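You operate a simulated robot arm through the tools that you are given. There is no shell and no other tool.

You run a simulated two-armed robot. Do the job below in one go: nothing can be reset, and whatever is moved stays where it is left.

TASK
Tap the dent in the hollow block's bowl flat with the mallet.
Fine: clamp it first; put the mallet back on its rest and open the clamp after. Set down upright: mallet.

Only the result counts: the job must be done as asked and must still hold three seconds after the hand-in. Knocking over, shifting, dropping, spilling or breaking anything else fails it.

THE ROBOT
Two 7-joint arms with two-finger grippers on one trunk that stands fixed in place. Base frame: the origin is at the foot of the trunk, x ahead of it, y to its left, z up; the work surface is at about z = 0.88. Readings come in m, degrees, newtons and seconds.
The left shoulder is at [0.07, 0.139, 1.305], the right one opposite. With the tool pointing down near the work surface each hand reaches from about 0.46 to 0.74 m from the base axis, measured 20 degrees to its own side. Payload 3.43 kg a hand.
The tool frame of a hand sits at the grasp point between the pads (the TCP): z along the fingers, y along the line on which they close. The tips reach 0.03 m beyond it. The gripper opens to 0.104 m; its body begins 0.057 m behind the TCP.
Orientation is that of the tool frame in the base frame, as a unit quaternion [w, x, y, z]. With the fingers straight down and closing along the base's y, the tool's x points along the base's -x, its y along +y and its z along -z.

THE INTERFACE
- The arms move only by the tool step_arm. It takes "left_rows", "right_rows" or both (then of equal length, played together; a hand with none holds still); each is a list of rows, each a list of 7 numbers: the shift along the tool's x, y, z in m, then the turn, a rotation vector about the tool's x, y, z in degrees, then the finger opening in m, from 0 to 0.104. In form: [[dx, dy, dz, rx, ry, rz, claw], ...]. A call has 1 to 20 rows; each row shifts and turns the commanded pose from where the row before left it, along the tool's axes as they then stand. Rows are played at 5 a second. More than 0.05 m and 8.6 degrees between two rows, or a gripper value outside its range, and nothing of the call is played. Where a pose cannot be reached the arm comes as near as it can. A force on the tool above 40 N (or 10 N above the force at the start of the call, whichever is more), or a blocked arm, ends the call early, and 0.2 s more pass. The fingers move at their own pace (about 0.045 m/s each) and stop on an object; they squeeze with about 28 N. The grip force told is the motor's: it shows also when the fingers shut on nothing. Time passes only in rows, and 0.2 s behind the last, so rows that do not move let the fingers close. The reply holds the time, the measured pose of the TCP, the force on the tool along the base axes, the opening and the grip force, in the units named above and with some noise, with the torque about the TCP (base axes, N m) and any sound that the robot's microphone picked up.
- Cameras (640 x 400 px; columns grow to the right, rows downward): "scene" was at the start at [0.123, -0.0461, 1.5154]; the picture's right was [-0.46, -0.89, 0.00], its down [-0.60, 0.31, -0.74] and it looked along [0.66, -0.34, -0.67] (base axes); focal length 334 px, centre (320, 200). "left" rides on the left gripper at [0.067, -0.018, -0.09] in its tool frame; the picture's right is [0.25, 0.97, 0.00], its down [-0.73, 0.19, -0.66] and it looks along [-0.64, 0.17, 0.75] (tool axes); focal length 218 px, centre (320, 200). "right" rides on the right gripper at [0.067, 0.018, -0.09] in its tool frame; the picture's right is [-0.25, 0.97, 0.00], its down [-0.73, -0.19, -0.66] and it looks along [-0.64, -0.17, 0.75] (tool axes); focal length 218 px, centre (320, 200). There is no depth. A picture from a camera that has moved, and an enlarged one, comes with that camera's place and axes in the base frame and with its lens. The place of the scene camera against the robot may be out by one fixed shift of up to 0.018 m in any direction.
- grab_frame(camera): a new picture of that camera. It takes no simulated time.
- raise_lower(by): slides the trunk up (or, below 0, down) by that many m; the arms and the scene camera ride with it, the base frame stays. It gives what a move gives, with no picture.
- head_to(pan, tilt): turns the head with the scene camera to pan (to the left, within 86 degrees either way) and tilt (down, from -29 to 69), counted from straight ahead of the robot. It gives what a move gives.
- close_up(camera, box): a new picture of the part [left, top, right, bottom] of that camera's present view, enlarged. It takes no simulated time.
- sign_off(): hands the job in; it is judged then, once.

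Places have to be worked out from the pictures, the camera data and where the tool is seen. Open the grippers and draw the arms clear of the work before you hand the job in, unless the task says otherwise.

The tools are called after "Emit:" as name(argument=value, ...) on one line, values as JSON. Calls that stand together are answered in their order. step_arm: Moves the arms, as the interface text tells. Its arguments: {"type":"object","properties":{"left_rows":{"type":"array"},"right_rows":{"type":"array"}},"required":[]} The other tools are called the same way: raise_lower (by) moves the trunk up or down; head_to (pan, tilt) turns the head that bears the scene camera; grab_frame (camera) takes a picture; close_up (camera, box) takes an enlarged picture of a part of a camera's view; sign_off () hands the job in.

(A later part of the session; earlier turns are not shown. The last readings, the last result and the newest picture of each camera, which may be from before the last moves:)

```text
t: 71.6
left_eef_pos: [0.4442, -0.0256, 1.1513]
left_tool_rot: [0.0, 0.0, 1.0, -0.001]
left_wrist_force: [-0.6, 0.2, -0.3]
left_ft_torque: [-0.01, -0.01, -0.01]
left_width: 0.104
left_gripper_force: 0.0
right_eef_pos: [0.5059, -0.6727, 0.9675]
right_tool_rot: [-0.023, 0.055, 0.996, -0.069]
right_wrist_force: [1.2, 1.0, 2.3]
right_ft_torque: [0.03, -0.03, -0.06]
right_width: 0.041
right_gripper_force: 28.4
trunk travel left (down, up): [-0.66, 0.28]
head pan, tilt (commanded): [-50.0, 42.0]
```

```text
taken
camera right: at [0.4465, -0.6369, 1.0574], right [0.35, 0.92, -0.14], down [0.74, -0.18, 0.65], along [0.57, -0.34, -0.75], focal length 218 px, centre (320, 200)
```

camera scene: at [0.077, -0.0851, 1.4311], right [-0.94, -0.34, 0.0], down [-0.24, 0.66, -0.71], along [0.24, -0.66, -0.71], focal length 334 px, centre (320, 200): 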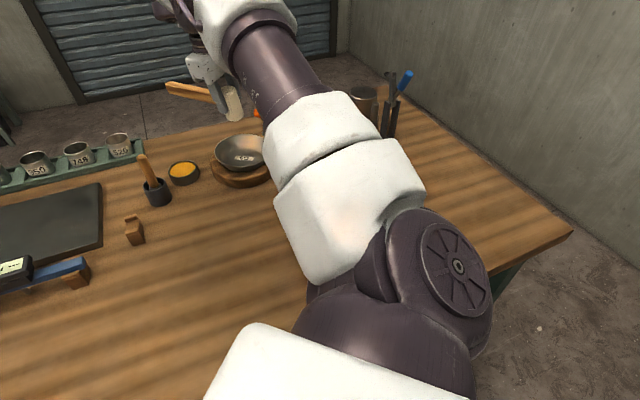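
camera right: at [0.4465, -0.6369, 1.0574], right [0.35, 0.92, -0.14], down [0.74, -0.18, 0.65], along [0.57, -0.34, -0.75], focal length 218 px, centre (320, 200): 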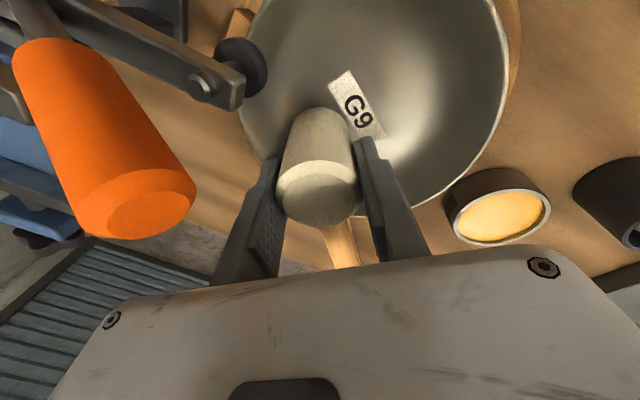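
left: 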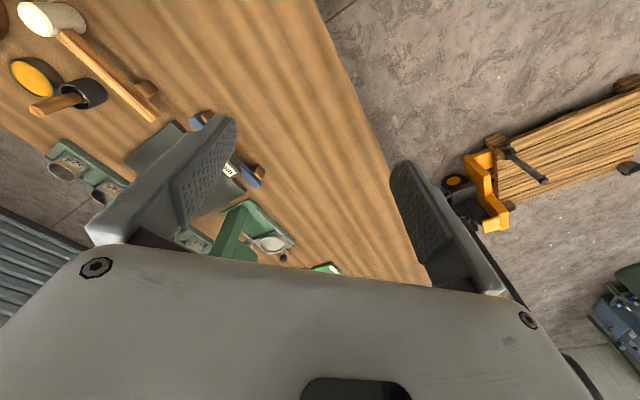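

Both face edges now touch together (wall/dent and bottom). I back off, flatten the tilt to about 4° and shift outward so that only the outer edge strikes the dent.

Emit:
step_arm(right_rows=[[0, 0, -0.018, 0, 0, 0, 0.015], [0, 0, -0.017, 0, 0, 0, 0.015], [0, 0, 0, -4, 0, 0, 0.015], [0, -0.0078, -0.004, 0, 0, 0, 0.015], [0, 0, 0, 0, 0, 0, 0.015]])

Emit:
grab_frame(camera="right")

```text
t: 72.8
left_eef_pos: [0.4446, -0.0266, 1.1519]
left_tool_rot: [0.001, 0.001, 1.0, 0.0]
left_wrist_force: [-0.3, 0.1, -0.3]
left_ft_torque: [0.03, 0.02, 0.01]
left_width: 0.1041
left_gripper_force: 0.0
right_eef_pos: [0.5054, -0.6772, 1.0082]
right_tool_rot: [-0.021, 0.055, 0.998, -0.033]
right_wrist_force: [0.2, -0.2, -3.2]
right_ft_torque: [0.04, 0.04, 0.01]
right_width: 0.0412
right_gripper_force: 27.7
trunk travel left (down, up): [-0.66, 0.28]
head pan, tilt (commanded): [-50.0, 42.0]
```

```text
taken
camera right: at [0.4462, -0.6465, 1.0982], right [0.36, 0.93, -0.08], down [0.73, -0.23, 0.64], along [0.58, -0.28, -0.76], focal length 218 px, centre (320, 200)
```

right: 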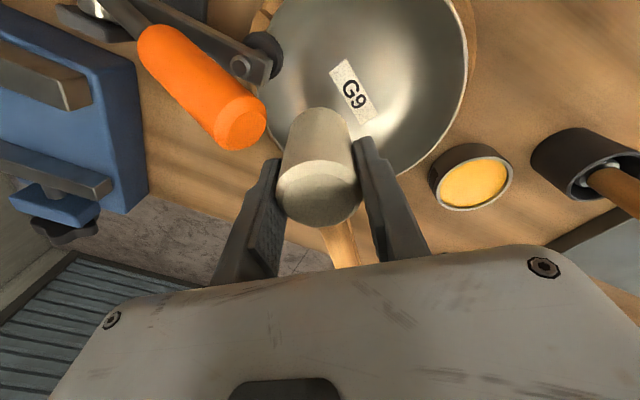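

Hovering about 3.5 cm above contact over the dent. I make a first moderate tap: down, then straight back up.

Emit:
step_arm(right_rows=[[0, 0, 0.015, 0, 0, 0, 0.015], [0, 0, 0.024, 0, 0, 0, 0.015], [0, 0, -0.02, 0, 0, 0, 0.015], [0, 0, -0.019, 0, 0, 0, 0.015]])

Emit:
grab_frame(camera="right")

```text
t: 73.8
left_eef_pos: [0.4441, -0.0269, 1.1513]
left_tool_rot: [0.0, 0.0, 1.0, 0.0]
left_wrist_force: [-0.2, 0.1, -0.2]
left_ft_torque: [-0.02, 0.05, -0.02]
left_width: 0.1039
left_gripper_force: 0.1
right_eef_pos: [0.5073, -0.6776, 1.007]
right_tool_rot: [-0.021, 0.057, 0.998, -0.033]
right_wrist_force: [-0.6, -0.4, -3.0]
right_ft_torque: [0.04, 0.05, 0.0]
right_width: 0.0414
right_gripper_force: 28.2
trunk travel left (down, up): [-0.66, 0.28]
head pan, tilt (commanded): [-50.0, 42.0]
```

```text
taken
camera right: at [0.4479, -0.6472, 1.0983], right [0.36, 0.93, -0.08], down [0.73, -0.23, 0.64], along [0.58, -0.28, -0.76], focal length 218 px, centre (320, 200)
```

right: 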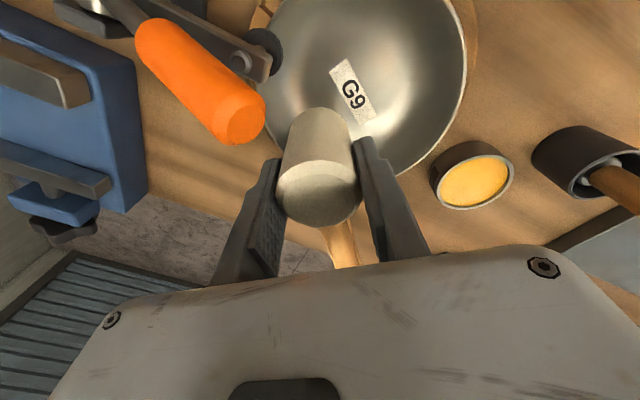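

No sound or contact reported, so the arm probably reversed before reaching. I tap again slightly deeper with a short hold before lifting.

Emit:
step_arm(right_rows=[[0, 0, 0.015, 0, 0, 0, 0.015], [0, 0, 0.026, 0, 0, 0, 0.015], [0, 0, 0, 0, 0, 0, 0.015]])

```text
t: 74.6
left_eef_pos: [0.4445, -0.0238, 1.1511]
left_tool_rot: [0.0, 0.0, 1.0, -0.001]
left_wrist_force: [0.2, -0.5, -0.1]
left_ft_torque: [0.0, -0.01, -0.01]
left_width: 0.1038
left_gripper_force: 0.1
right_eef_pos: [0.5057, -0.6774, 0.9675]
right_tool_rot: [-0.019, 0.055, 0.998, -0.035]
right_wrist_force: [0.0, 6.0, 6.4]
right_ft_torque: [0.18, 0.01, 0.01]
right_width: 0.0407
right_gripper_force: 28.7
trunk travel left (down, up): [-0.66, 0.28]
head pan, tilt (commanded): [-50.0, 42.0]
```

The force and torque put this contact at about (0.510, -0.698), right on the dent. I now lift and strike faster, then lift again, listening for a sound.

Emit:
step_arm(right_rows=[[0, 0, -0.03, 0, 0, 0, 0.015], [0, 0, -0.03, 0, 0, 0, 0.015], [0, 0, 0, 0, 0, 0, 0.015], [0, 0, 0.02, 0, 0, 0, 0.015], [0, 0, 0.042, 0, 0, 0, 0.015], [0, 0, 0, 0, 0, 0, 0.015], [0, 0, -0.03, 0, 0, 0, 0.015], [0, 0, -0.03, 0, 0, 0, 0.015]])

```text
t: 76.4
left_eef_pos: [0.4434, -0.0261, 1.1517]
left_tool_rot: [0.0, 0.0, 1.0, -0.001]
left_wrist_force: [0.4, 0.1, 0.3]
left_ft_torque: [-0.03, -0.02, 0.02]
left_width: 0.1041
left_gripper_force: 0.0
right_eef_pos: [0.5077, -0.6741, 1.0235]
right_tool_rot: [-0.021, 0.055, 0.998, -0.034]
right_wrist_force: [-1.9, -0.9, -3.0]
right_ft_torque: [-0.02, 0.05, -0.01]
right_width: 0.0411
right_gripper_force: 27.8
trunk travel left (down, up): [-0.66, 0.28]
head pan, tilt (commanded): [-50.0, 42.0]
```

Emit:
close_up(camera="scene", box=[320, 110, 400, 180])

Emit:
close_up(camera="right", box=[240, 0, 480, 180])

```text
5.71 times, centred on (360, 145) of scene
camera zoom: at [0.1017, -0.0704, 1.3756], right [-0.77, -0.64, 0.0], down [-0.43, 0.51, -0.74], along [0.48, -0.57, -0.67], focal length 1911 px, centre (91, 514)
```

zoom: 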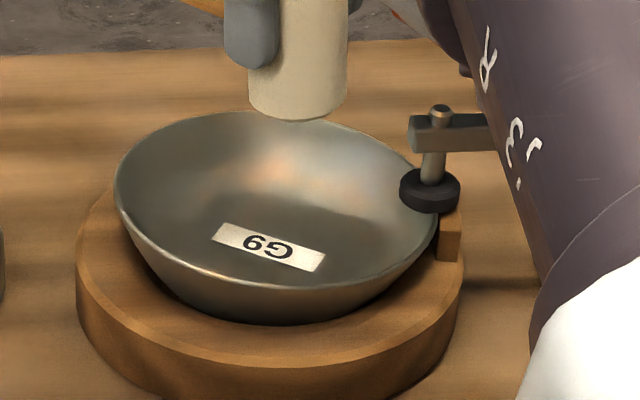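

```text
2.22 times, centred on (360, 90) of right
camera zoom: at [0.4476, -0.6431, 1.1165], right [0.36, 0.93, -0.08], down [0.73, -0.23, 0.64], along [0.58, -0.28, -0.76], focal length 485 px, centre (231, 444)
```

zoom: 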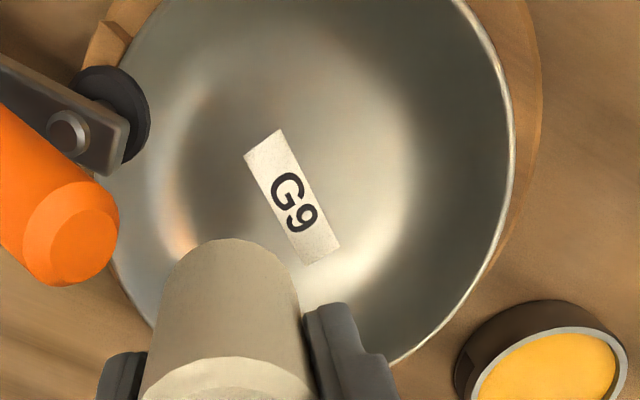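

I move the mallet up and to the side to see whether the dent has changed.

Emit:
step_arm(right_rows=[[0, 0, -0.04, 0, 0, 0, 0.015], [0, 0.02, -0.04, 0, 0, 0, 0.015], [0, 0.04, -0.02, 0, 0, 0, 0.015], [0, 0.045, 0, 0, 0, 0, 0.015], [0, 0.045, 0, 0, 0, 0, 0.015], [0, 0, 0, 0, 0, 0, 0.015]])

Emit:
grab_frame(camera="right")

Emit:
grab_frame(camera="scene")

```text
t: 77.8
left_eef_pos: [0.4451, -0.0275, 1.1517]
left_tool_rot: [-0.001, 0.0, 1.0, 0.001]
left_wrist_force: [0.2, -0.4, -0.3]
left_ft_torque: [0.01, 0.02, -0.02]
left_width: 0.104
left_gripper_force: 0.0
right_eef_pos: [0.5163, -0.6408, 1.1063]
right_tool_rot: [-0.021, 0.055, 0.998, -0.034]
right_wrist_force: [0.6, 0.8, -3.1]
right_ft_torque: [-0.01, 0.06, 0.0]
right_width: 0.0409
right_gripper_force: 27.9
right hand out of reach, approached as far as the arm can: row 3, 4, 5
trunk travel left (down, up): [-0.66, 0.28]
head pan, tilt (commanded): [-50.0, 42.0]
```

```text
taken
camera right: at [0.4559, -0.6095, 1.1985], right [0.36, 0.93, -0.08], down [0.73, -0.23, 0.64], along [0.58, -0.28, -0.76], focal length 218 px, centre (320, 200)
```

right: 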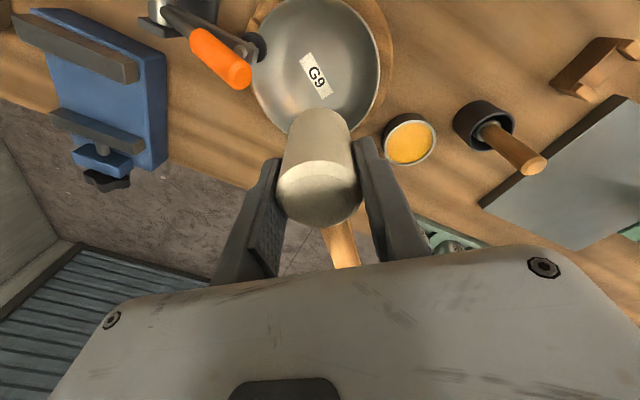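

```text
taken
camera scene: at [0.103, -0.073, 1.3754], right [-0.77, -0.64, 0.0], down [-0.43, 0.51, -0.74], along [0.48, -0.57, -0.67], focal length 334 px, centre (320, 200)
```

scene: 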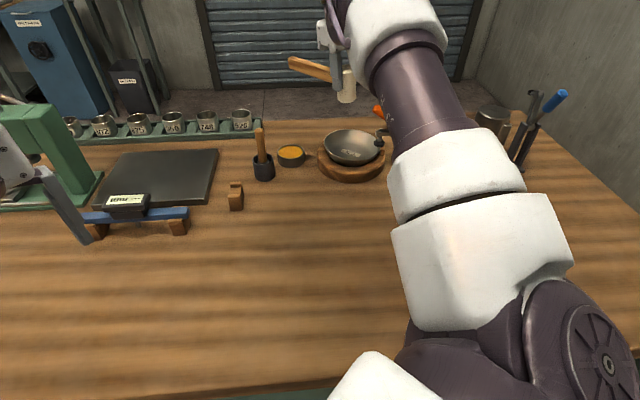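

Emit:
close_up(camera="scene", box=[310, 115, 400, 185])

Emit:
close_up(camera="right", box=[240, 0, 400, 140])

```text
5.71 times, centred on (355, 150) of scene
camera zoom: at [0.103, -0.073, 1.3754], right [-0.77, -0.64, 0.0], down [-0.43, 0.51, -0.74], along [0.48, -0.57, -0.67], focal length 1911 px, centre (120, 486)
```

zoom: 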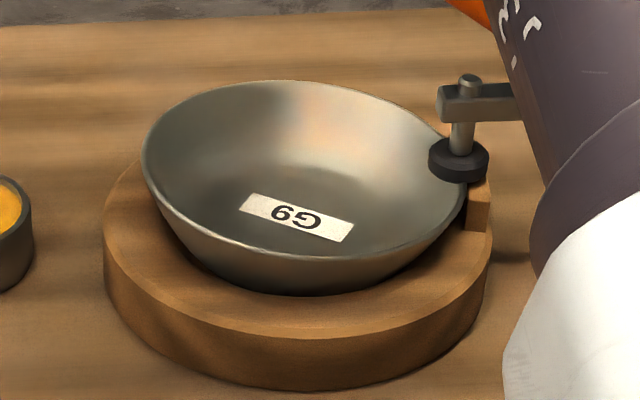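

```text
2.86 times, centred on (320, 70) of right
camera zoom: at [0.4559, -0.6095, 1.1985], right [0.36, 0.93, -0.08], down [0.73, -0.23, 0.64], along [0.58, -0.28, -0.76], focal length 624 px, centre (320, 571)
```

zoom: 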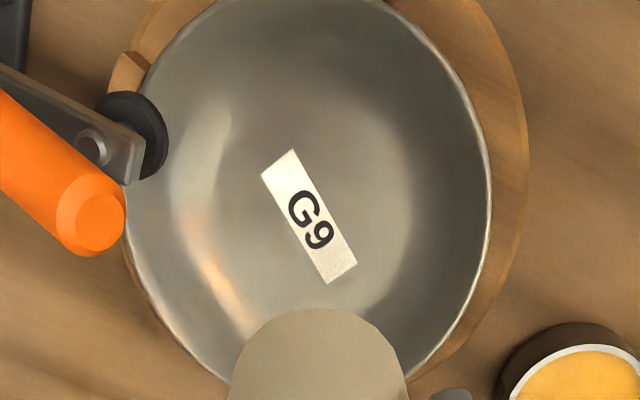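

The highlight ring looks smoother now. To compare properly I raise the trunk back to its starting height and take the same close-up as at the beginning (pan -54, tilt 40).

Emit:
raise_lower(by=0.14)

Emit:
head_to(pan=-54, tilt=40)

Emit:
close_up(camera="scene", box=[290, 175, 370, 240])

Emit:
grab_frame(camera="right")

```text
t: 79.5
left_eef_pos: [0.4444, -0.0271, 1.2913]
left_tool_rot: [0.001, -0.001, 1.0, 0.0]
left_wrist_force: [0.4, 0.6, 0.2]
left_ft_torque: [0.02, -0.03, 0.01]
left_width: 0.104
left_gripper_force: 0.1
right_eef_pos: [0.5156, -0.6387, 1.2468]
right_tool_rot: [-0.021, 0.055, 0.998, -0.033]
right_wrist_force: [-0.7, -0.7, -3.0]
right_ft_torque: [0.0, 0.04, -0.01]
right_width: 0.0412
right_gripper_force: 28.3
trunk travel left (down, up): [-0.8, 0.14]
head pan, tilt (commanded): [-50.0, 42.0]
```

```text
t: 80.1
left_eef_pos: [0.4438, -0.0271, 1.2915]
left_tool_rot: [0.0, 0.0, 1.0, 0.0]
left_wrist_force: [0.7, 0.6, -0.2]
left_ft_torque: [0.0, 0.0, 0.01]
left_width: 0.104
left_gripper_force: 0.1
right_eef_pos: [0.5155, -0.6405, 1.2478]
right_tool_rot: [-0.021, 0.055, 0.998, -0.033]
right_wrist_force: [0.5, -0.5, -2.9]
right_ft_torque: [0.02, 0.03, 0.03]
right_width: 0.0413
right_gripper_force: 28.3
trunk travel left (down, up): [-0.8, 0.14]
head pan, tilt (commanded): [-54.0, 40.0]
```

```text
6.15 times, centred on (330, 208) of scene
camera zoom: at [0.0992, -0.0774, 1.5183], right [-0.81, -0.59, 0.0], down [-0.38, 0.52, -0.77], along [0.45, -0.62, -0.64], focal length 2058 px, centre (258, 154)
```

zoom: 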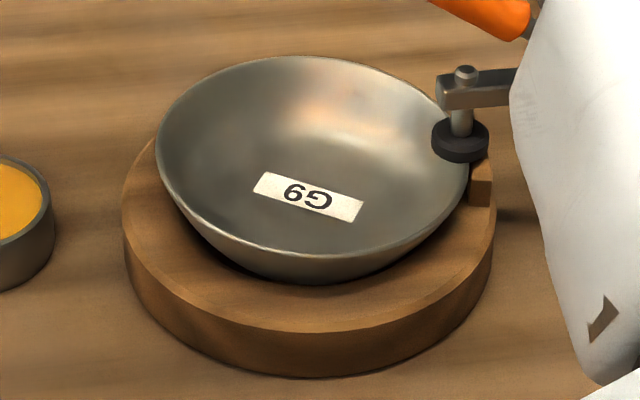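

```text
taken
camera right: at [0.4558, -0.6093, 1.3388], right [0.36, 0.93, -0.08], down [0.73, -0.23, 0.64], along [0.58, -0.28, -0.76], focal length 218 px, centre (320, 200)
```

right: 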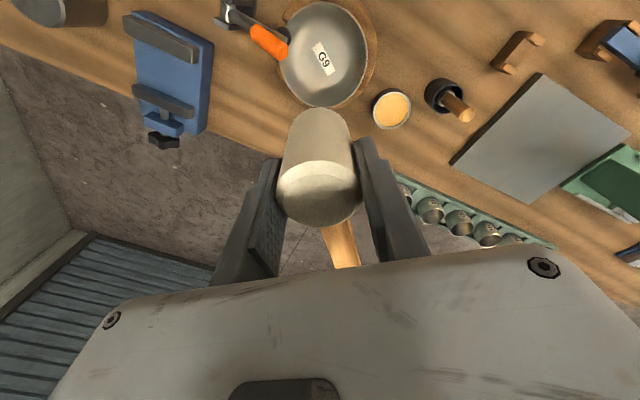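

Emit:
close_up(camera="right", box=[265, 0, 385, 115])

Emit:
head_to(pan=-80, tilt=40)

Emit:
close_up(camera="scene", box=[160, 195, 235, 255])

```text
3.48 times, centred on (325, 58) of right
camera zoom: at [0.4558, -0.6093, 1.3388], right [0.36, 0.93, -0.08], down [0.73, -0.23, 0.64], along [0.58, -0.28, -0.76], focal length 759 px, centre (303, 696)
```

zoom: 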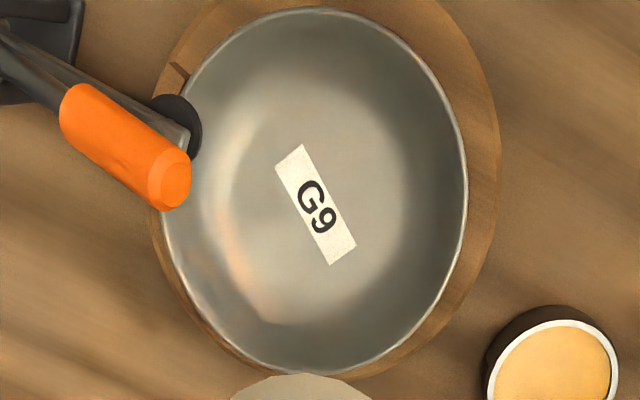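

```text
t: 81.0
left_eef_pos: [0.4442, -0.0276, 1.2921]
left_tool_rot: [0.0, 0.0, 1.0, 0.0]
left_wrist_force: [1.0, -0.4, -1.0]
left_ft_torque: [0.01, 0.02, 0.0]
left_width: 0.1043
left_gripper_force: 0.1
right_eef_pos: [0.516, -0.6405, 1.2465]
right_tool_rot: [-0.022, 0.055, 0.998, -0.033]
right_wrist_force: [-0.8, 0.5, -2.4]
right_ft_torque: [0.02, 0.05, 0.0]
right_width: 0.0412
right_gripper_force: 27.8
trunk travel left (down, up): [-0.8, 0.14]
head pan, tilt (commanded): [-80.0, 40.0]
```

```text
6.67 times, centred on (198, 225) of scene
camera zoom: at [0.064, -0.0923, 1.5184], right [-0.98, -0.17, 0.0], down [-0.11, 0.63, -0.77], along [0.13, -0.75, -0.64], focal length 2230 px, centre (1137, 33)
```

zoom: 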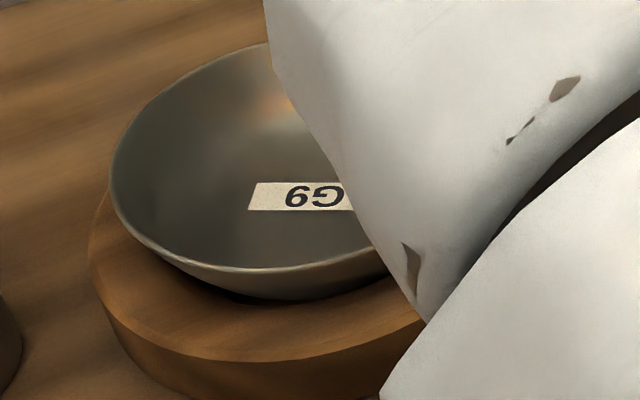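

Emit:
close_up(camera="right", box=[280, 60, 330, 110])

Emit:
close_up(camera="right", box=[265, 0, 345, 110])

```text
8.00 times, centred on (305, 85) of right
camera zoom: at [0.4558, -0.6093, 1.3388], right [0.36, 0.93, -0.08], down [0.73, -0.23, 0.64], along [0.58, -0.28, -0.76], focal length 1746 px, centre (440, 1120)
```

zoom: 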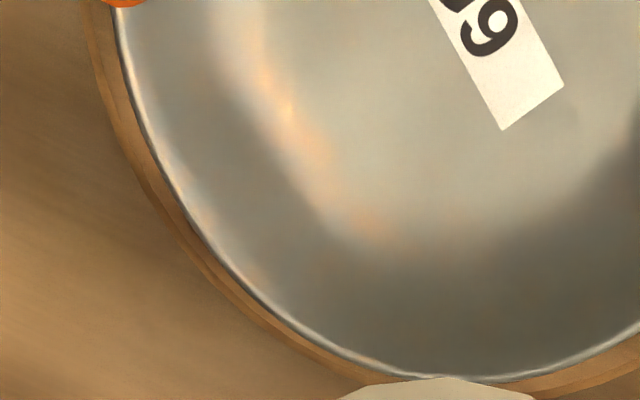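

```text
3.64 times, centred on (305, 55) of right
camera zoom: at [0.4558, -0.6093, 1.3388], right [0.36, 0.93, -0.08], down [0.73, -0.23, 0.64], along [0.58, -0.28, -0.76], focal length 794 px, centre (374, 727)
```

zoom: 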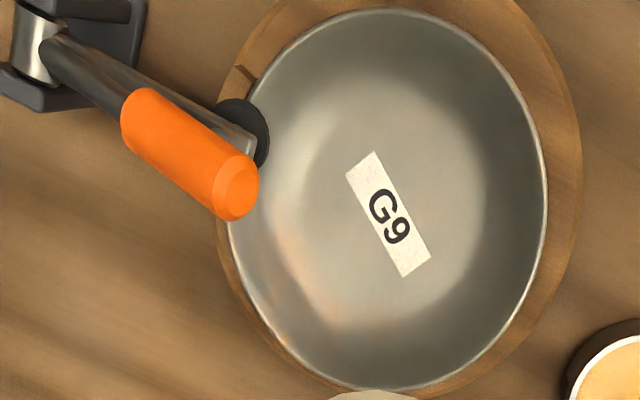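

The straight edge of the dent is still there, so stronger taps are needed. I lower the trunk again and go back to a hover about 9 cm above the dent.

Emit:
raise_lower(by=-0.14)

Emit:
head_to(pan=-50, tilt=42)

Emit:
step_arm(right_rows=[[0.0002, -0.014, 0.026, 0, 0, 0, 0.015], [0.0002, -0.014, 0.026, 0, 0, 0, 0.015], [0, 0, 0, 0, 0, 0, 0.015]])

```text
t: 82.7
left_eef_pos: [0.4443, -0.0277, 1.1514]
left_tool_rot: [0.0, 0.0, 1.0, -0.001]
left_wrist_force: [-0.2, 0.0, -0.4]
left_ft_torque: [-0.01, -0.01, 0.03]
left_width: 0.1038
left_gripper_force: 0.1
right_eef_pos: [0.5156, -0.6397, 1.1074]
right_tool_rot: [-0.021, 0.055, 0.998, -0.033]
right_wrist_force: [-0.8, -1.5, -3.5]
right_ft_torque: [-0.02, 0.1, -0.01]
right_width: 0.0411
right_gripper_force: 28.0
trunk travel left (down, up): [-0.66, 0.28]
head pan, tilt (commanded): [-80.0, 40.0]
```

```text
t: 83.6
left_eef_pos: [0.4439, -0.0281, 1.1512]
left_tool_rot: [0.0, 0.0, 1.0, 0.0]
left_wrist_force: [0.1, -0.1, -0.3]
left_ft_torque: [0.01, -0.01, 0.02]
left_width: 0.1043
left_gripper_force: 0.0
right_eef_pos: [0.5171, -0.6393, 1.1059]
right_tool_rot: [-0.021, 0.055, 0.998, -0.033]
right_wrist_force: [0.0, 0.6, -2.9]
right_ft_torque: [0.05, 0.08, -0.01]
right_width: 0.041
right_gripper_force: 28.3
trunk travel left (down, up): [-0.66, 0.28]
head pan, tilt (commanded): [-50.0, 42.0]
```

```text
t: 84.4
left_eef_pos: [0.4433, -0.0275, 1.1517]
left_tool_rot: [0.0, 0.0, 1.0, 0.0]
left_wrist_force: [0.5, -1.1, 0.1]
left_ft_torque: [0.01, -0.02, -0.01]
left_width: 0.1039
left_gripper_force: 0.1
right_eef_pos: [0.5089, -0.6718, 1.0591]
right_tool_rot: [-0.02, 0.055, 0.998, -0.034]
right_wrist_force: [0.4, 0.7, -2.5]
right_ft_torque: [0.04, 0.05, 0.01]
right_width: 0.041
right_gripper_force: 27.6
trunk travel left (down, up): [-0.66, 0.28]
head pan, tilt (commanded): [-50.0, 42.0]
```

Hover reached. Now a faster strike at near the maximum row speed, then back up.

Emit:
step_arm(right_rows=[[0, 0, 0.046, 0, 0, 0, 0.015], [0, 0, 0.049, 0, 0, 0, 0.015], [0, 0, 0, 0, 0, 0, 0.015]])

```text
t: 85.2
left_eef_pos: [0.4442, -0.0267, 1.1518]
left_tool_rot: [0.0, 0.0, 1.0, 0.001]
left_wrist_force: [0.1, 0.0, 0.4]
left_ft_torque: [0.0, -0.03, 0.02]
left_width: 0.104
left_gripper_force: 0.2
right_eef_pos: [0.5065, -0.676, 0.965]
right_tool_rot: [-0.02, 0.057, 0.998, -0.032]
right_wrist_force: [-2.2, 1.5, 5.6]
right_ft_torque: [0.24, 0.1, 0.04]
right_width: 0.041
right_gripper_force: 27.8
trunk travel left (down, up): [-0.66, 0.28]
head pan, tilt (commanded): [-50.0, 42.0]
```

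Contact now reads about 2.5 mm lower than before at similar force. I lift off and check that the mallet hasn't slipped in the grip, then look at the dent.

Emit:
step_arm(right_rows=[[0, 0, -0.03, 0, 0, 0, 0.015], [0, 0, -0.04, 0, 0, 0, 0.015], [0, 0, -0.04, 0, 0, 0, 0.015]])

Emit:
grab_frame(camera="right")

Emit:
close_up(camera="right", box=[240, 0, 400, 140])

```text
t: 86.0
left_eef_pos: [0.4437, -0.0273, 1.1505]
left_tool_rot: [0.0, -0.001, 1.0, 0.0]
left_wrist_force: [-0.6, 0.6, 0.1]
left_ft_torque: [0.02, 0.02, -0.01]
left_width: 0.104
left_gripper_force: 0.1
right_eef_pos: [0.5105, -0.6701, 1.0726]
right_tool_rot: [-0.021, 0.057, 0.998, -0.032]
right_wrist_force: [-0.2, 1.2, -2.8]
right_ft_torque: [0.03, 0.06, 0.02]
right_width: 0.0411
right_gripper_force: 28.2
trunk travel left (down, up): [-0.66, 0.28]
head pan, tilt (commanded): [-50.0, 42.0]
```

```text
taken
camera right: at [0.4517, -0.64, 1.1632], right [0.36, 0.93, -0.08], down [0.73, -0.23, 0.64], along [0.58, -0.28, -0.76], focal length 218 px, centre (320, 200)
```

right: 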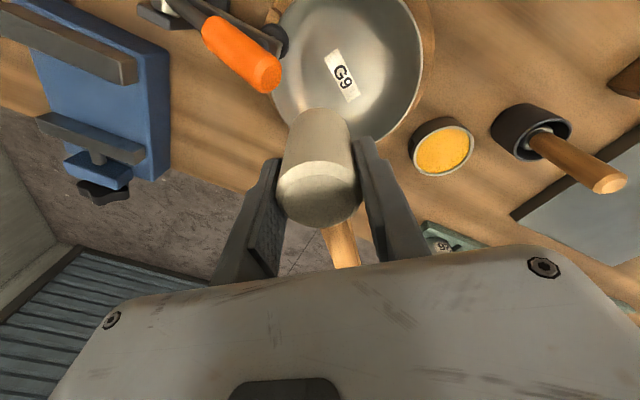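

```text
2.86 times, centred on (320, 70) of right
camera zoom: at [0.4517, -0.64, 1.1632], right [0.36, 0.93, -0.08], down [0.73, -0.23, 0.64], along [0.58, -0.28, -0.76], focal length 624 px, centre (320, 571)
```

zoom: 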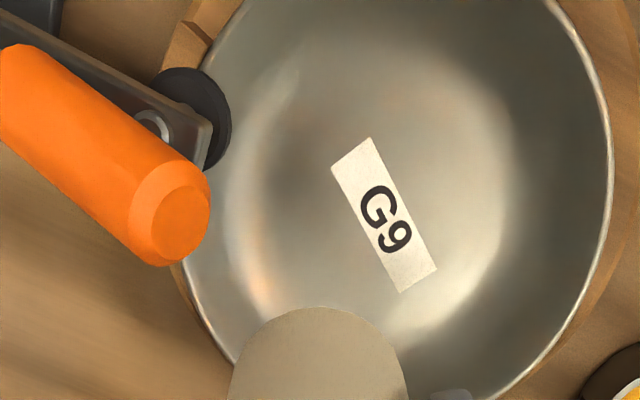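

The grip hasn't slipped, so the dent seems to be giving. I strike again, a little deeper, and read the contact height.

Emit:
step_arm(right_rows=[[0, 0, 0.018, 0, 0, 0, 0.015], [0, 0, 0.048, 0, 0, 0, 0.015], [0, 0, 0.049, 0, 0, 0, 0.015], [0, 0, 0, 0, 0, 0, 0.015]])

```text
t: 87.0
left_eef_pos: [0.4418, -0.0261, 1.1534]
left_tool_rot: [0.001, 0.0, 1.0, -0.001]
left_wrist_force: [0.1, 0.3, -0.4]
left_ft_torque: [0.01, -0.06, 0.02]
left_width: 0.1041
left_gripper_force: 0.1
right_eef_pos: [0.5039, -0.6768, 0.9612]
right_tool_rot: [-0.019, 0.056, 0.998, -0.034]
right_wrist_force: [-1.9, 2.5, 14.7]
right_ft_torque: [0.39, 0.01, 0.05]
right_width: 0.0411
right_gripper_force: 27.8
trunk travel left (down, up): [-0.66, 0.28]
head pan, tilt (commanded): [-50.0, 42.0]
```

Emit:
step_arm(right_rows=[[0, 0, -0.03, 0, 0, 0, 0.015], [0, 0, -0.045, 0, 0, 0, 0.015], [0, 0, -0.045, 0, 0, 0, 0.015], [0, 0, 0, 0, 0, 0, 0.015]])

Emit:
grab_frame(camera="right")

Emit:
close_up(camera="scene", box=[310, 60, 420, 190])

```text
t: 88.0
left_eef_pos: [0.4443, -0.0273, 1.1521]
left_tool_rot: [-0.001, 0.0, 1.0, 0.001]
left_wrist_force: [-0.6, -0.2, 0.5]
left_ft_torque: [0.03, -0.03, 0.02]
left_width: 0.1039
left_gripper_force: 0.1
right_eef_pos: [0.5103, -0.6695, 1.0762]
right_tool_rot: [-0.021, 0.056, 0.998, -0.033]
right_wrist_force: [0.0, 1.0, -2.8]
right_ft_torque: [0.02, 0.05, 0.0]
right_width: 0.041
right_gripper_force: 27.8
trunk travel left (down, up): [-0.66, 0.28]
head pan, tilt (commanded): [-50.0, 42.0]
```

```text
taken
camera right: at [0.4505, -0.64, 1.168], right [0.36, 0.93, -0.07], down [0.73, -0.23, 0.64], along [0.58, -0.28, -0.77], focal length 218 px, centre (320, 200)
```

right: 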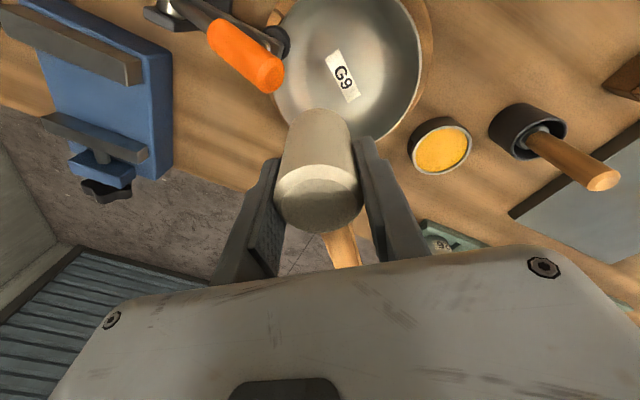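

```text
3.08 times, centred on (365, 125) of scene
camera zoom: at [0.1031, -0.0735, 1.3753], right [-0.77, -0.64, 0.0], down [-0.43, 0.51, -0.74], along [0.48, -0.57, -0.67], focal length 1029 px, centre (182, 431)
```

zoom: 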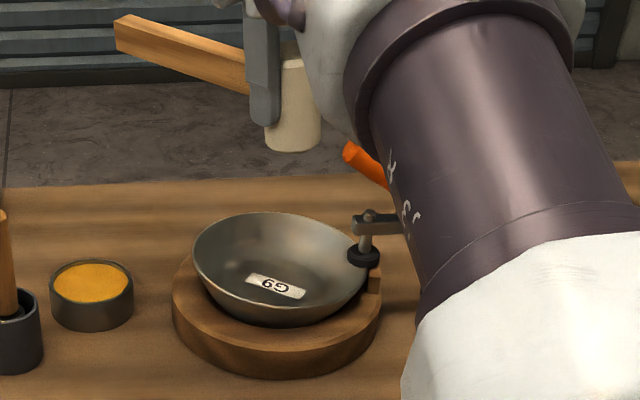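

Emit:
close_up(camera="right", box=[240, 90, 400, 250])

```text
2.50 times, centred on (320, 170) of right
camera zoom: at [0.4505, -0.64, 1.168], right [0.36, 0.93, -0.07], down [0.73, -0.23, 0.64], along [0.58, -0.28, -0.77], focal length 546 px, centre (320, 275)
```

zoom: 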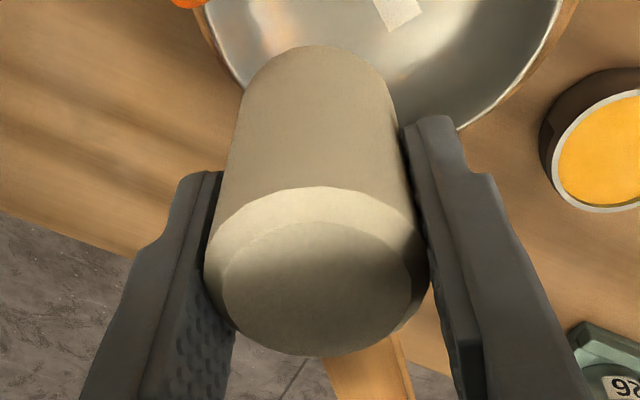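

The mallet slipped only about 2 mm in the fingers. I raise again to take the same view of the dent as before.

Emit:
step_arm(right_rows=[[0, 0.015, -0.015, 0, 0, 0, 0.015], [0, 0.015, -0.015, 0, 0, 0, 0.015], [0, 0, 0, 0, 0, 0, 0.015]])

Emit:
raise_lower(by=0.14)

Emit:
head_to(pan=-54, tilt=40)

Emit:
close_up(camera="right", box=[280, 60, 330, 110])

Emit:
close_up(camera="right", box=[265, 0, 385, 115])

Emit:
close_up(camera="scene", box=[290, 175, 370, 240])

```text
t: 88.8
left_eef_pos: [0.4451, -0.0293, 1.151]
left_tool_rot: [-0.002, 0.0, 1.0, 0.002]
left_wrist_force: [-0.1, -0.5, -0.3]
left_ft_torque: [-0.02, -0.01, 0.01]
left_width: 0.1037
left_gripper_force: 0.0
right_eef_pos: [0.516, -0.6391, 1.104]
right_tool_rot: [-0.022, 0.055, 0.998, -0.031]
right_wrist_force: [0.3, -0.2, -3.3]
right_ft_torque: [0.01, 0.02, 0.05]
right_width: 0.0412
right_gripper_force: 27.8
trunk travel left (down, up): [-0.66, 0.28]
head pan, tilt (commanded): [-50.0, 42.0]
```

```text
t: 90.5
left_eef_pos: [0.4446, -0.0264, 1.2914]
left_tool_rot: [-0.001, 0.0, 1.0, 0.0]
left_wrist_force: [0.4, -1.4, -0.4]
left_ft_torque: [0.0, -0.04, 0.02]
left_width: 0.104
left_gripper_force: 0.1
right_eef_pos: [0.517, -0.6386, 1.2435]
right_tool_rot: [-0.02, 0.055, 0.998, -0.032]
right_wrist_force: [0.1, 0.2, -3.1]
right_ft_torque: [0.03, 0.09, -0.01]
right_width: 0.0411
right_gripper_force: 28.0
trunk travel left (down, up): [-0.8, 0.14]
head pan, tilt (commanded): [-50.0, 42.0]
```

```text
t: 91.2
left_eef_pos: [0.4441, -0.027, 1.2922]
left_tool_rot: [0.001, 0.0, 1.0, 0.0]
left_wrist_force: [-0.8, -0.8, 0.4]
left_ft_torque: [0.0, 0.0, 0.0]
left_width: 0.1038
left_gripper_force: 0.1
right_eef_pos: [0.5164, -0.6379, 1.2443]
right_tool_rot: [-0.02, 0.055, 0.998, -0.032]
right_wrist_force: [-0.5, 0.4, -2.8]
right_ft_torque: [-0.01, 0.06, 0.02]
right_width: 0.0413
right_gripper_force: 28.5
trunk travel left (down, up): [-0.8, 0.14]
head pan, tilt (commanded): [-54.0, 40.0]
```

```text
8.00 times, centred on (305, 85) of right
camera zoom: at [0.4559, -0.6081, 1.3363], right [0.36, 0.93, -0.07], down [0.73, -0.23, 0.64], along [0.58, -0.28, -0.76], focal length 1746 px, centre (440, 1120)
```

zoom: 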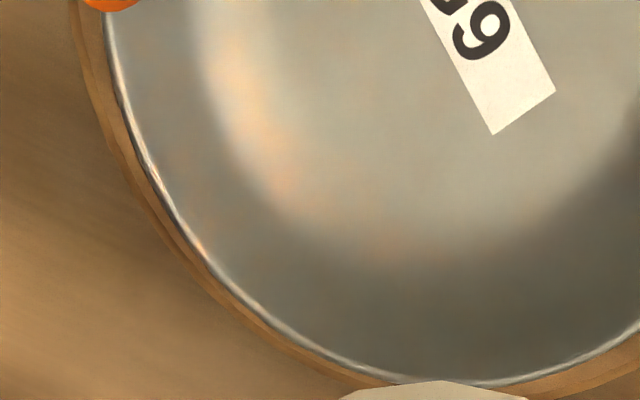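

```text
3.48 times, centred on (325, 58) of right
camera zoom: at [0.4559, -0.6081, 1.3363], right [0.36, 0.93, -0.07], down [0.73, -0.23, 0.64], along [0.58, -0.28, -0.76], focal length 759 px, centre (303, 696)
```

zoom: 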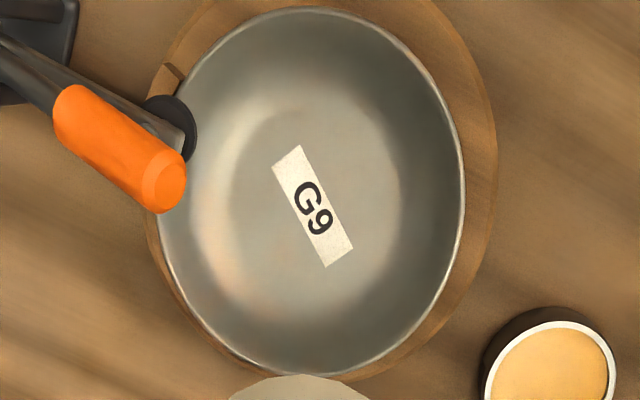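

```text
6.15 times, centred on (330, 208) of scene
camera zoom: at [0.0993, -0.0774, 1.5183], right [-0.81, -0.59, 0.0], down [-0.38, 0.52, -0.77], along [0.45, -0.62, -0.64], focal length 2058 px, centre (258, 154)
```

zoom: 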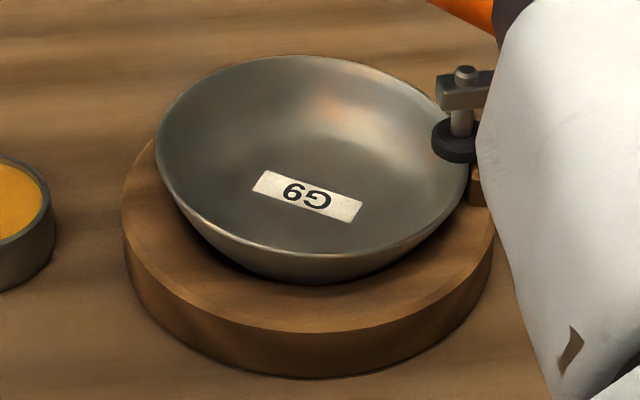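

The flat bottom's edge now runs as a clean round arc where the straight cut of the dent was, so the dent appears tapped flat. I'll level the mallet, turn it back to yaw 44.4° and carry it toward its rest; afterwards I can inspect the dent with the free hand while the clamp is still closed.

Emit:
step_arm(right_rows=[[0, 0, 0, -3.9, -2.2, 0, 0.015], [0, 0, 0, 0, 0, -7.26, 0.015], [0, 0, 0, 0, 0, -7.26, 0.015], [0, 0, 0, 0, 0, -7.26, 0.015], [0, 0, 0, 0, 0, -7.26, 0.015], [0, 0, 0, 0, 0, -7.26, 0.015], [0, 0, 0, 0, 0, -7.26, 0.015], [0, 0, 0, 0, 0, -7.26, 0.015], [-0.023, 0.0275, 0.01, 0, 0, 0, 0.015], [-0.023, 0.0275, 0.02, 0, 0, 0, 0.015], [-0.023, 0.0275, 0.025, 0, 0, 0, 0.015], [-0.023, 0.0275, 0.03, 0, 0, 0, 0.015], [-0.023, 0.0275, 0.03, 0, 0, 0, 0.015], [0, 0, 0.03, 0, 0, 0, 0.015], [0, 0, 0.03, 0, 0, 0, 0.015], [0, 0, 0, 0, 0, 0, 0.015]])

Emit:
head_to(pan=-50, tilt=42)

Emit:
grab_frame(camera="scene")

Emit:
grab_frame(camera="right")

```text
t: 94.5
left_eef_pos: [0.4443, -0.0266, 1.2918]
left_tool_rot: [-0.001, 0.0, 1.0, 0.002]
left_wrist_force: [-0.4, 0.4, -0.5]
left_ft_torque: [0.02, -0.02, -0.02]
left_width: 0.1041
left_gripper_force: 0.0
right_eef_pos: [0.5002, -0.4597, 1.0665]
right_tool_rot: [0.001, -0.38, 0.925, -0.001]
right_wrist_force: [-0.8, 1.8, -2.5]
right_ft_torque: [-0.04, 0.11, 0.02]
right_width: 0.0412
right_gripper_force: 27.4
trunk travel left (down, up): [-0.8, 0.14]
head pan, tilt (commanded): [-54.0, 40.0]
```

```text
t: 95.2
left_eef_pos: [0.4444, -0.028, 1.2915]
left_tool_rot: [0.0, 0.0, 1.0, 0.0]
left_wrist_force: [-0.1, 0.1, 1.0]
left_ft_torque: [0.01, -0.01, 0.0]
left_width: 0.1042
left_gripper_force: 0.0
right_eef_pos: [0.5011, -0.4594, 1.067]
right_tool_rot: [0.001, -0.379, 0.925, 0.0]
right_wrist_force: [-0.3, 0.0, -2.6]
right_ft_torque: [-0.04, 0.02, -0.01]
right_width: 0.0411
right_gripper_force: 27.3
trunk travel left (down, up): [-0.8, 0.14]
head pan, tilt (commanded): [-50.0, 42.0]
```

```text
taken
camera scene: at [0.1027, -0.0719, 1.5155], right [-0.77, -0.64, 0.0], down [-0.43, 0.51, -0.74], along [0.48, -0.57, -0.67], focal length 334 px, centre (320, 200)
```

scene: 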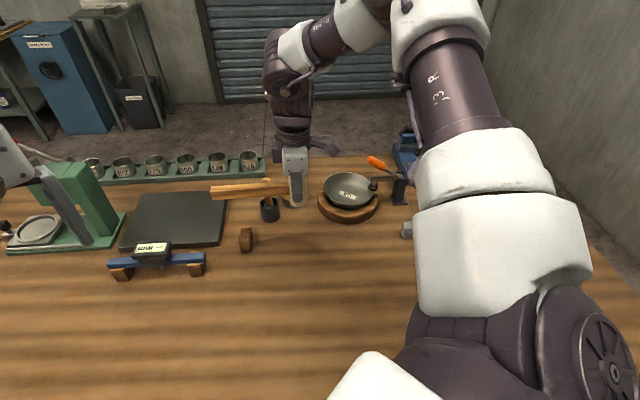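

```text
taken
camera right: at [0.4417, -0.4952, 1.1576], right [-0.5, 0.87, 0.0], down [0.65, 0.37, 0.66], along [0.57, 0.33, -0.75], focal length 218 px, centre (320, 200)
```

right: 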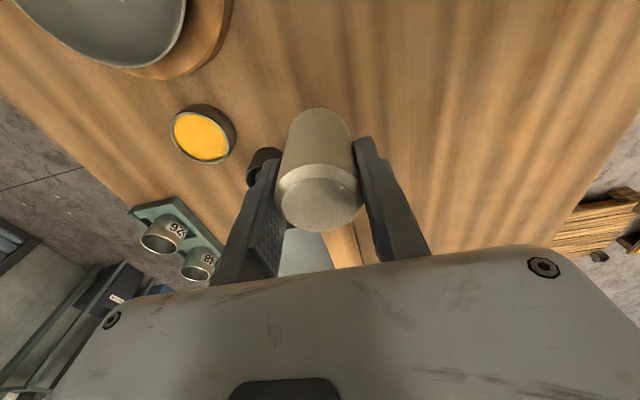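

Emit:
close_up(camera="scene", box=[195, 140, 335, 260])

Emit:
close_up(camera="right", box=[240, 90, 400, 290])

```text
3.33 times, centred on (265, 200) of scene
camera zoom: at [0.1027, -0.0719, 1.5155], right [-0.77, -0.64, 0.0], down [-0.43, 0.51, -0.74], along [0.48, -0.57, -0.67], focal length 1115 px, centre (503, 200)
```

zoom: 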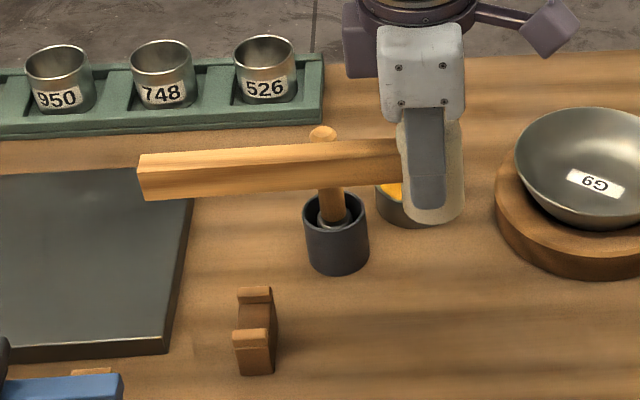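

```text
2.00 times, centred on (320, 190) of right
camera zoom: at [0.4417, -0.4952, 1.1576], right [-0.5, 0.87, 0.0], down [0.65, 0.37, 0.66], along [0.57, 0.33, -0.75], focal length 436 px, centre (320, 220)
```

zoom: 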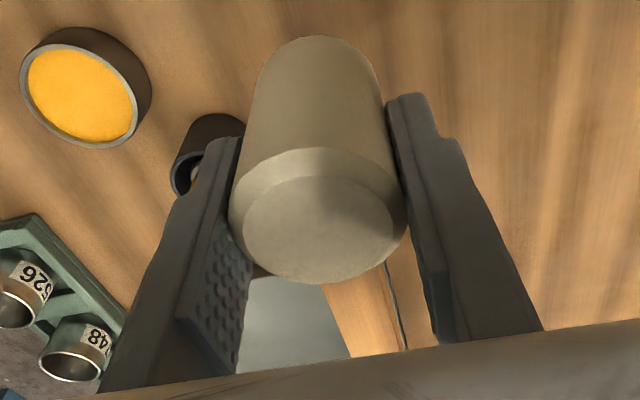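

The mallet is level and aligned close to its original direction. I lower to about 3 cm above its resting height and check the alignment of handle and fork.

Emit:
step_arm(right_rows=[[-0.001, 0, 0.035, 0, 0, 0.3, 0.015], [0, 0, 0.035, 0, 0, 0, 0.015], [0, 0, 0.03, 0, 0, 0, 0.015], [0, 0, 0, 0, 0, 0, 0.015]])

Emit:
close_up(camera="scene", box=[195, 160, 335, 270])

Emit:
close_up(camera="right", box=[240, 90, 400, 290])

Emit:
grab_frame(camera="left")

```text
t: 96.2
left_eef_pos: [0.4445, -0.0281, 1.2926]
left_tool_rot: [-0.001, 0.001, 1.0, -0.001]
left_wrist_force: [0.5, 0.9, -0.1]
left_ft_torque: [-0.01, 0.0, 0.0]
left_width: 0.1041
left_gripper_force: 0.0
right_eef_pos: [0.5031, -0.4599, 0.9677]
right_tool_rot: [0.0, -0.375, 0.927, 0.0]
right_wrist_force: [1.2, -0.2, -2.7]
right_ft_torque: [-0.03, 0.05, -0.01]
right_width: 0.0412
right_gripper_force: 28.4
trunk travel left (down, up): [-0.8, 0.14]
head pan, tilt (commanded): [-50.0, 42.0]
```

```text
3.64 times, centred on (265, 215) of scene
camera zoom: at [0.1027, -0.0724, 1.5155], right [-0.77, -0.64, 0.0], down [-0.43, 0.51, -0.74], along [0.48, -0.57, -0.67], focal length 1216 px, centre (520, 146)
```

zoom: 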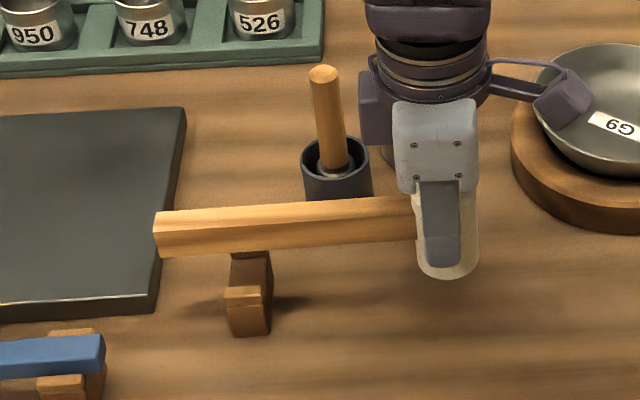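

```text
2.00 times, centred on (320, 190) of right
camera zoom: at [0.4431, -0.4947, 1.0589], right [-0.49, 0.87, 0.0], down [0.66, 0.37, 0.66], along [0.57, 0.32, -0.75], focal length 436 px, centre (320, 220)
```

zoom: 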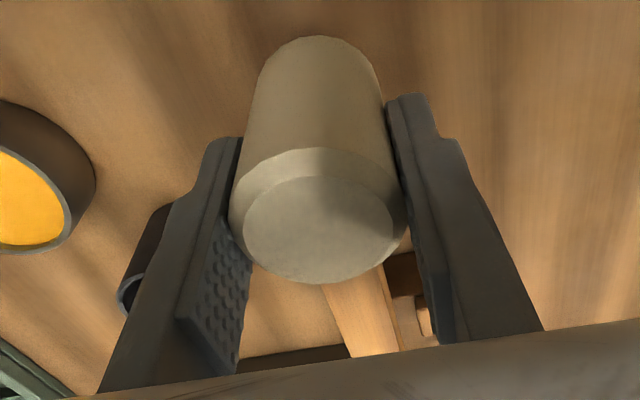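

```text
taken
camera left: at [0.3764, -0.0443, 1.3811], right [-0.25, 0.97, 0.0], down [0.73, 0.19, 0.66], along [0.64, 0.17, -0.75], focal length 218 px, centre (320, 200)
```

left: 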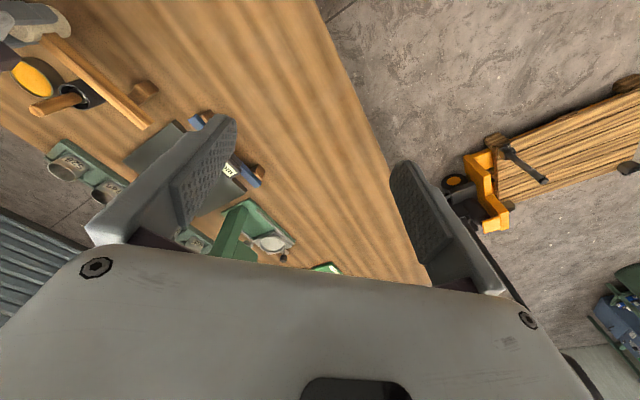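

Emit:
close_up(camera="left", box=[0, 10, 180, 150])

Emit:
close_up(camera="scene", box=[220, 195, 300, 255])

```text
2.86 times, centred on (90, 80) of left
camera zoom: at [0.3764, -0.0443, 1.3811], right [-0.25, 0.97, 0.0], down [0.73, 0.19, 0.66], along [0.64, 0.17, -0.75], focal length 624 px, centre (977, 543)
```

zoom: 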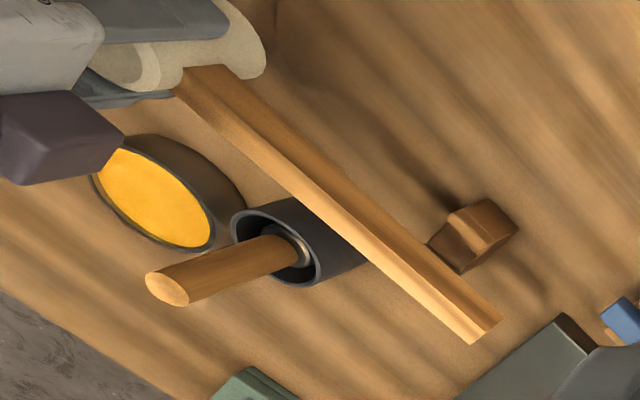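

```text
6.67 times, centred on (260, 225) of scene
camera zoom: at [0.1027, -0.0724, 1.5155], right [-0.77, -0.64, 0.0], down [-0.43, 0.51, -0.74], along [0.48, -0.57, -0.67], focal length 2230 px, centre (720, 33)
```

zoom: 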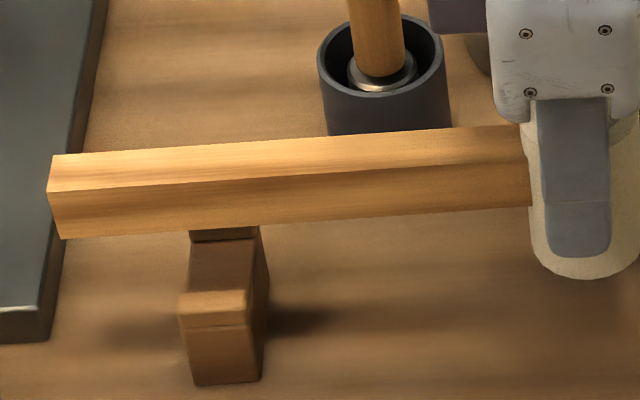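

The handle lines up with the fork to within about 2 mm. I lower slowly toward contact.

Emit:
step_arm(right_rows=[[0, 0, 0.012, 0, 0, 0, 0.015], [0, 0, 0.01, 0, 0, 0, 0.015], [0, 0, 0.005, 0, 0, 0, 0.015], [0, 0, 0, 0, 0, 0, 0.015]])

Emit:
close_up(camera="scene", box=[220, 195, 300, 255])

Emit:
close_up(camera="left", box=[0, 10, 180, 150])

```text
t: 97.2
left_eef_pos: [0.4443, -0.0296, 1.2903]
left_tool_rot: [-0.001, 0.0, 1.0, -0.001]
left_wrist_force: [0.2, -1.2, -0.8]
left_ft_torque: [0.01, 0.02, -0.01]
left_width: 0.1043
left_gripper_force: 0.2
right_eef_pos: [0.5036, -0.4604, 0.9415]
right_tool_rot: [0.001, -0.375, 0.927, 0.0]
right_wrist_force: [0.2, -1.3, -3.9]
right_ft_torque: [-0.03, 0.01, -0.04]
right_width: 0.0411
right_gripper_force: 27.9
trunk travel left (down, up): [-0.8, 0.14]
head pan, tilt (commanded): [-50.0, 42.0]
```

```text
6.67 times, centred on (260, 225) of scene
camera zoom: at [0.1027, -0.073, 1.5154], right [-0.77, -0.64, 0.0], down [-0.43, 0.51, -0.74], along [0.48, -0.57, -0.67], focal length 2230 px, centre (720, 33)
```

zoom: 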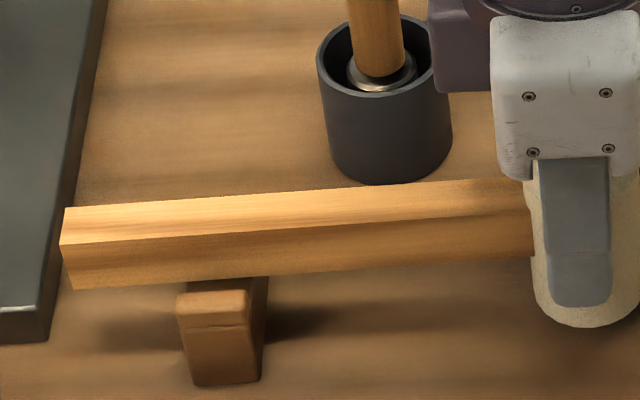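

```text
2.86 times, centred on (90, 80) of left
camera zoom: at [0.3765, -0.0448, 1.3811], right [-0.25, 0.97, 0.0], down [0.73, 0.19, 0.66], along [0.64, 0.17, -0.75], focal length 624 px, centre (977, 543)
```

zoom: 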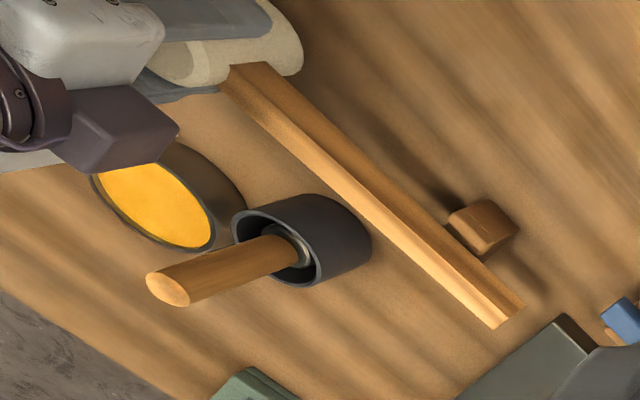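

Emit:
step_arm(right_rows=[[0, 0, 0.003, 0, 0, 0, 0.015], [0, 0, 0.002, 0, 0, 0, 0.015], [0, 0, 0, 0, 0, 0, 0.015]])

```text
t: 98.0
left_eef_pos: [0.4447, -0.028, 1.2908]
left_tool_rot: [0.0, 0.0, 1.0, 0.0]
left_wrist_force: [0.3, 1.5, 0.2]
left_ft_torque: [-0.01, 0.0, -0.02]
left_width: 0.1039
left_gripper_force: 0.1
right_eef_pos: [0.501, -0.4573, 0.9411]
right_tool_rot: [0.001, -0.376, 0.927, 0.0]
right_wrist_force: [-0.4, -0.2, -3.6]
right_ft_torque: [-0.03, 0.03, 0.01]
right_width: 0.0411
right_gripper_force: 28.1
trunk travel left (down, up): [-0.8, 0.14]
head pan, tilt (commanded): [-50.0, 42.0]
```

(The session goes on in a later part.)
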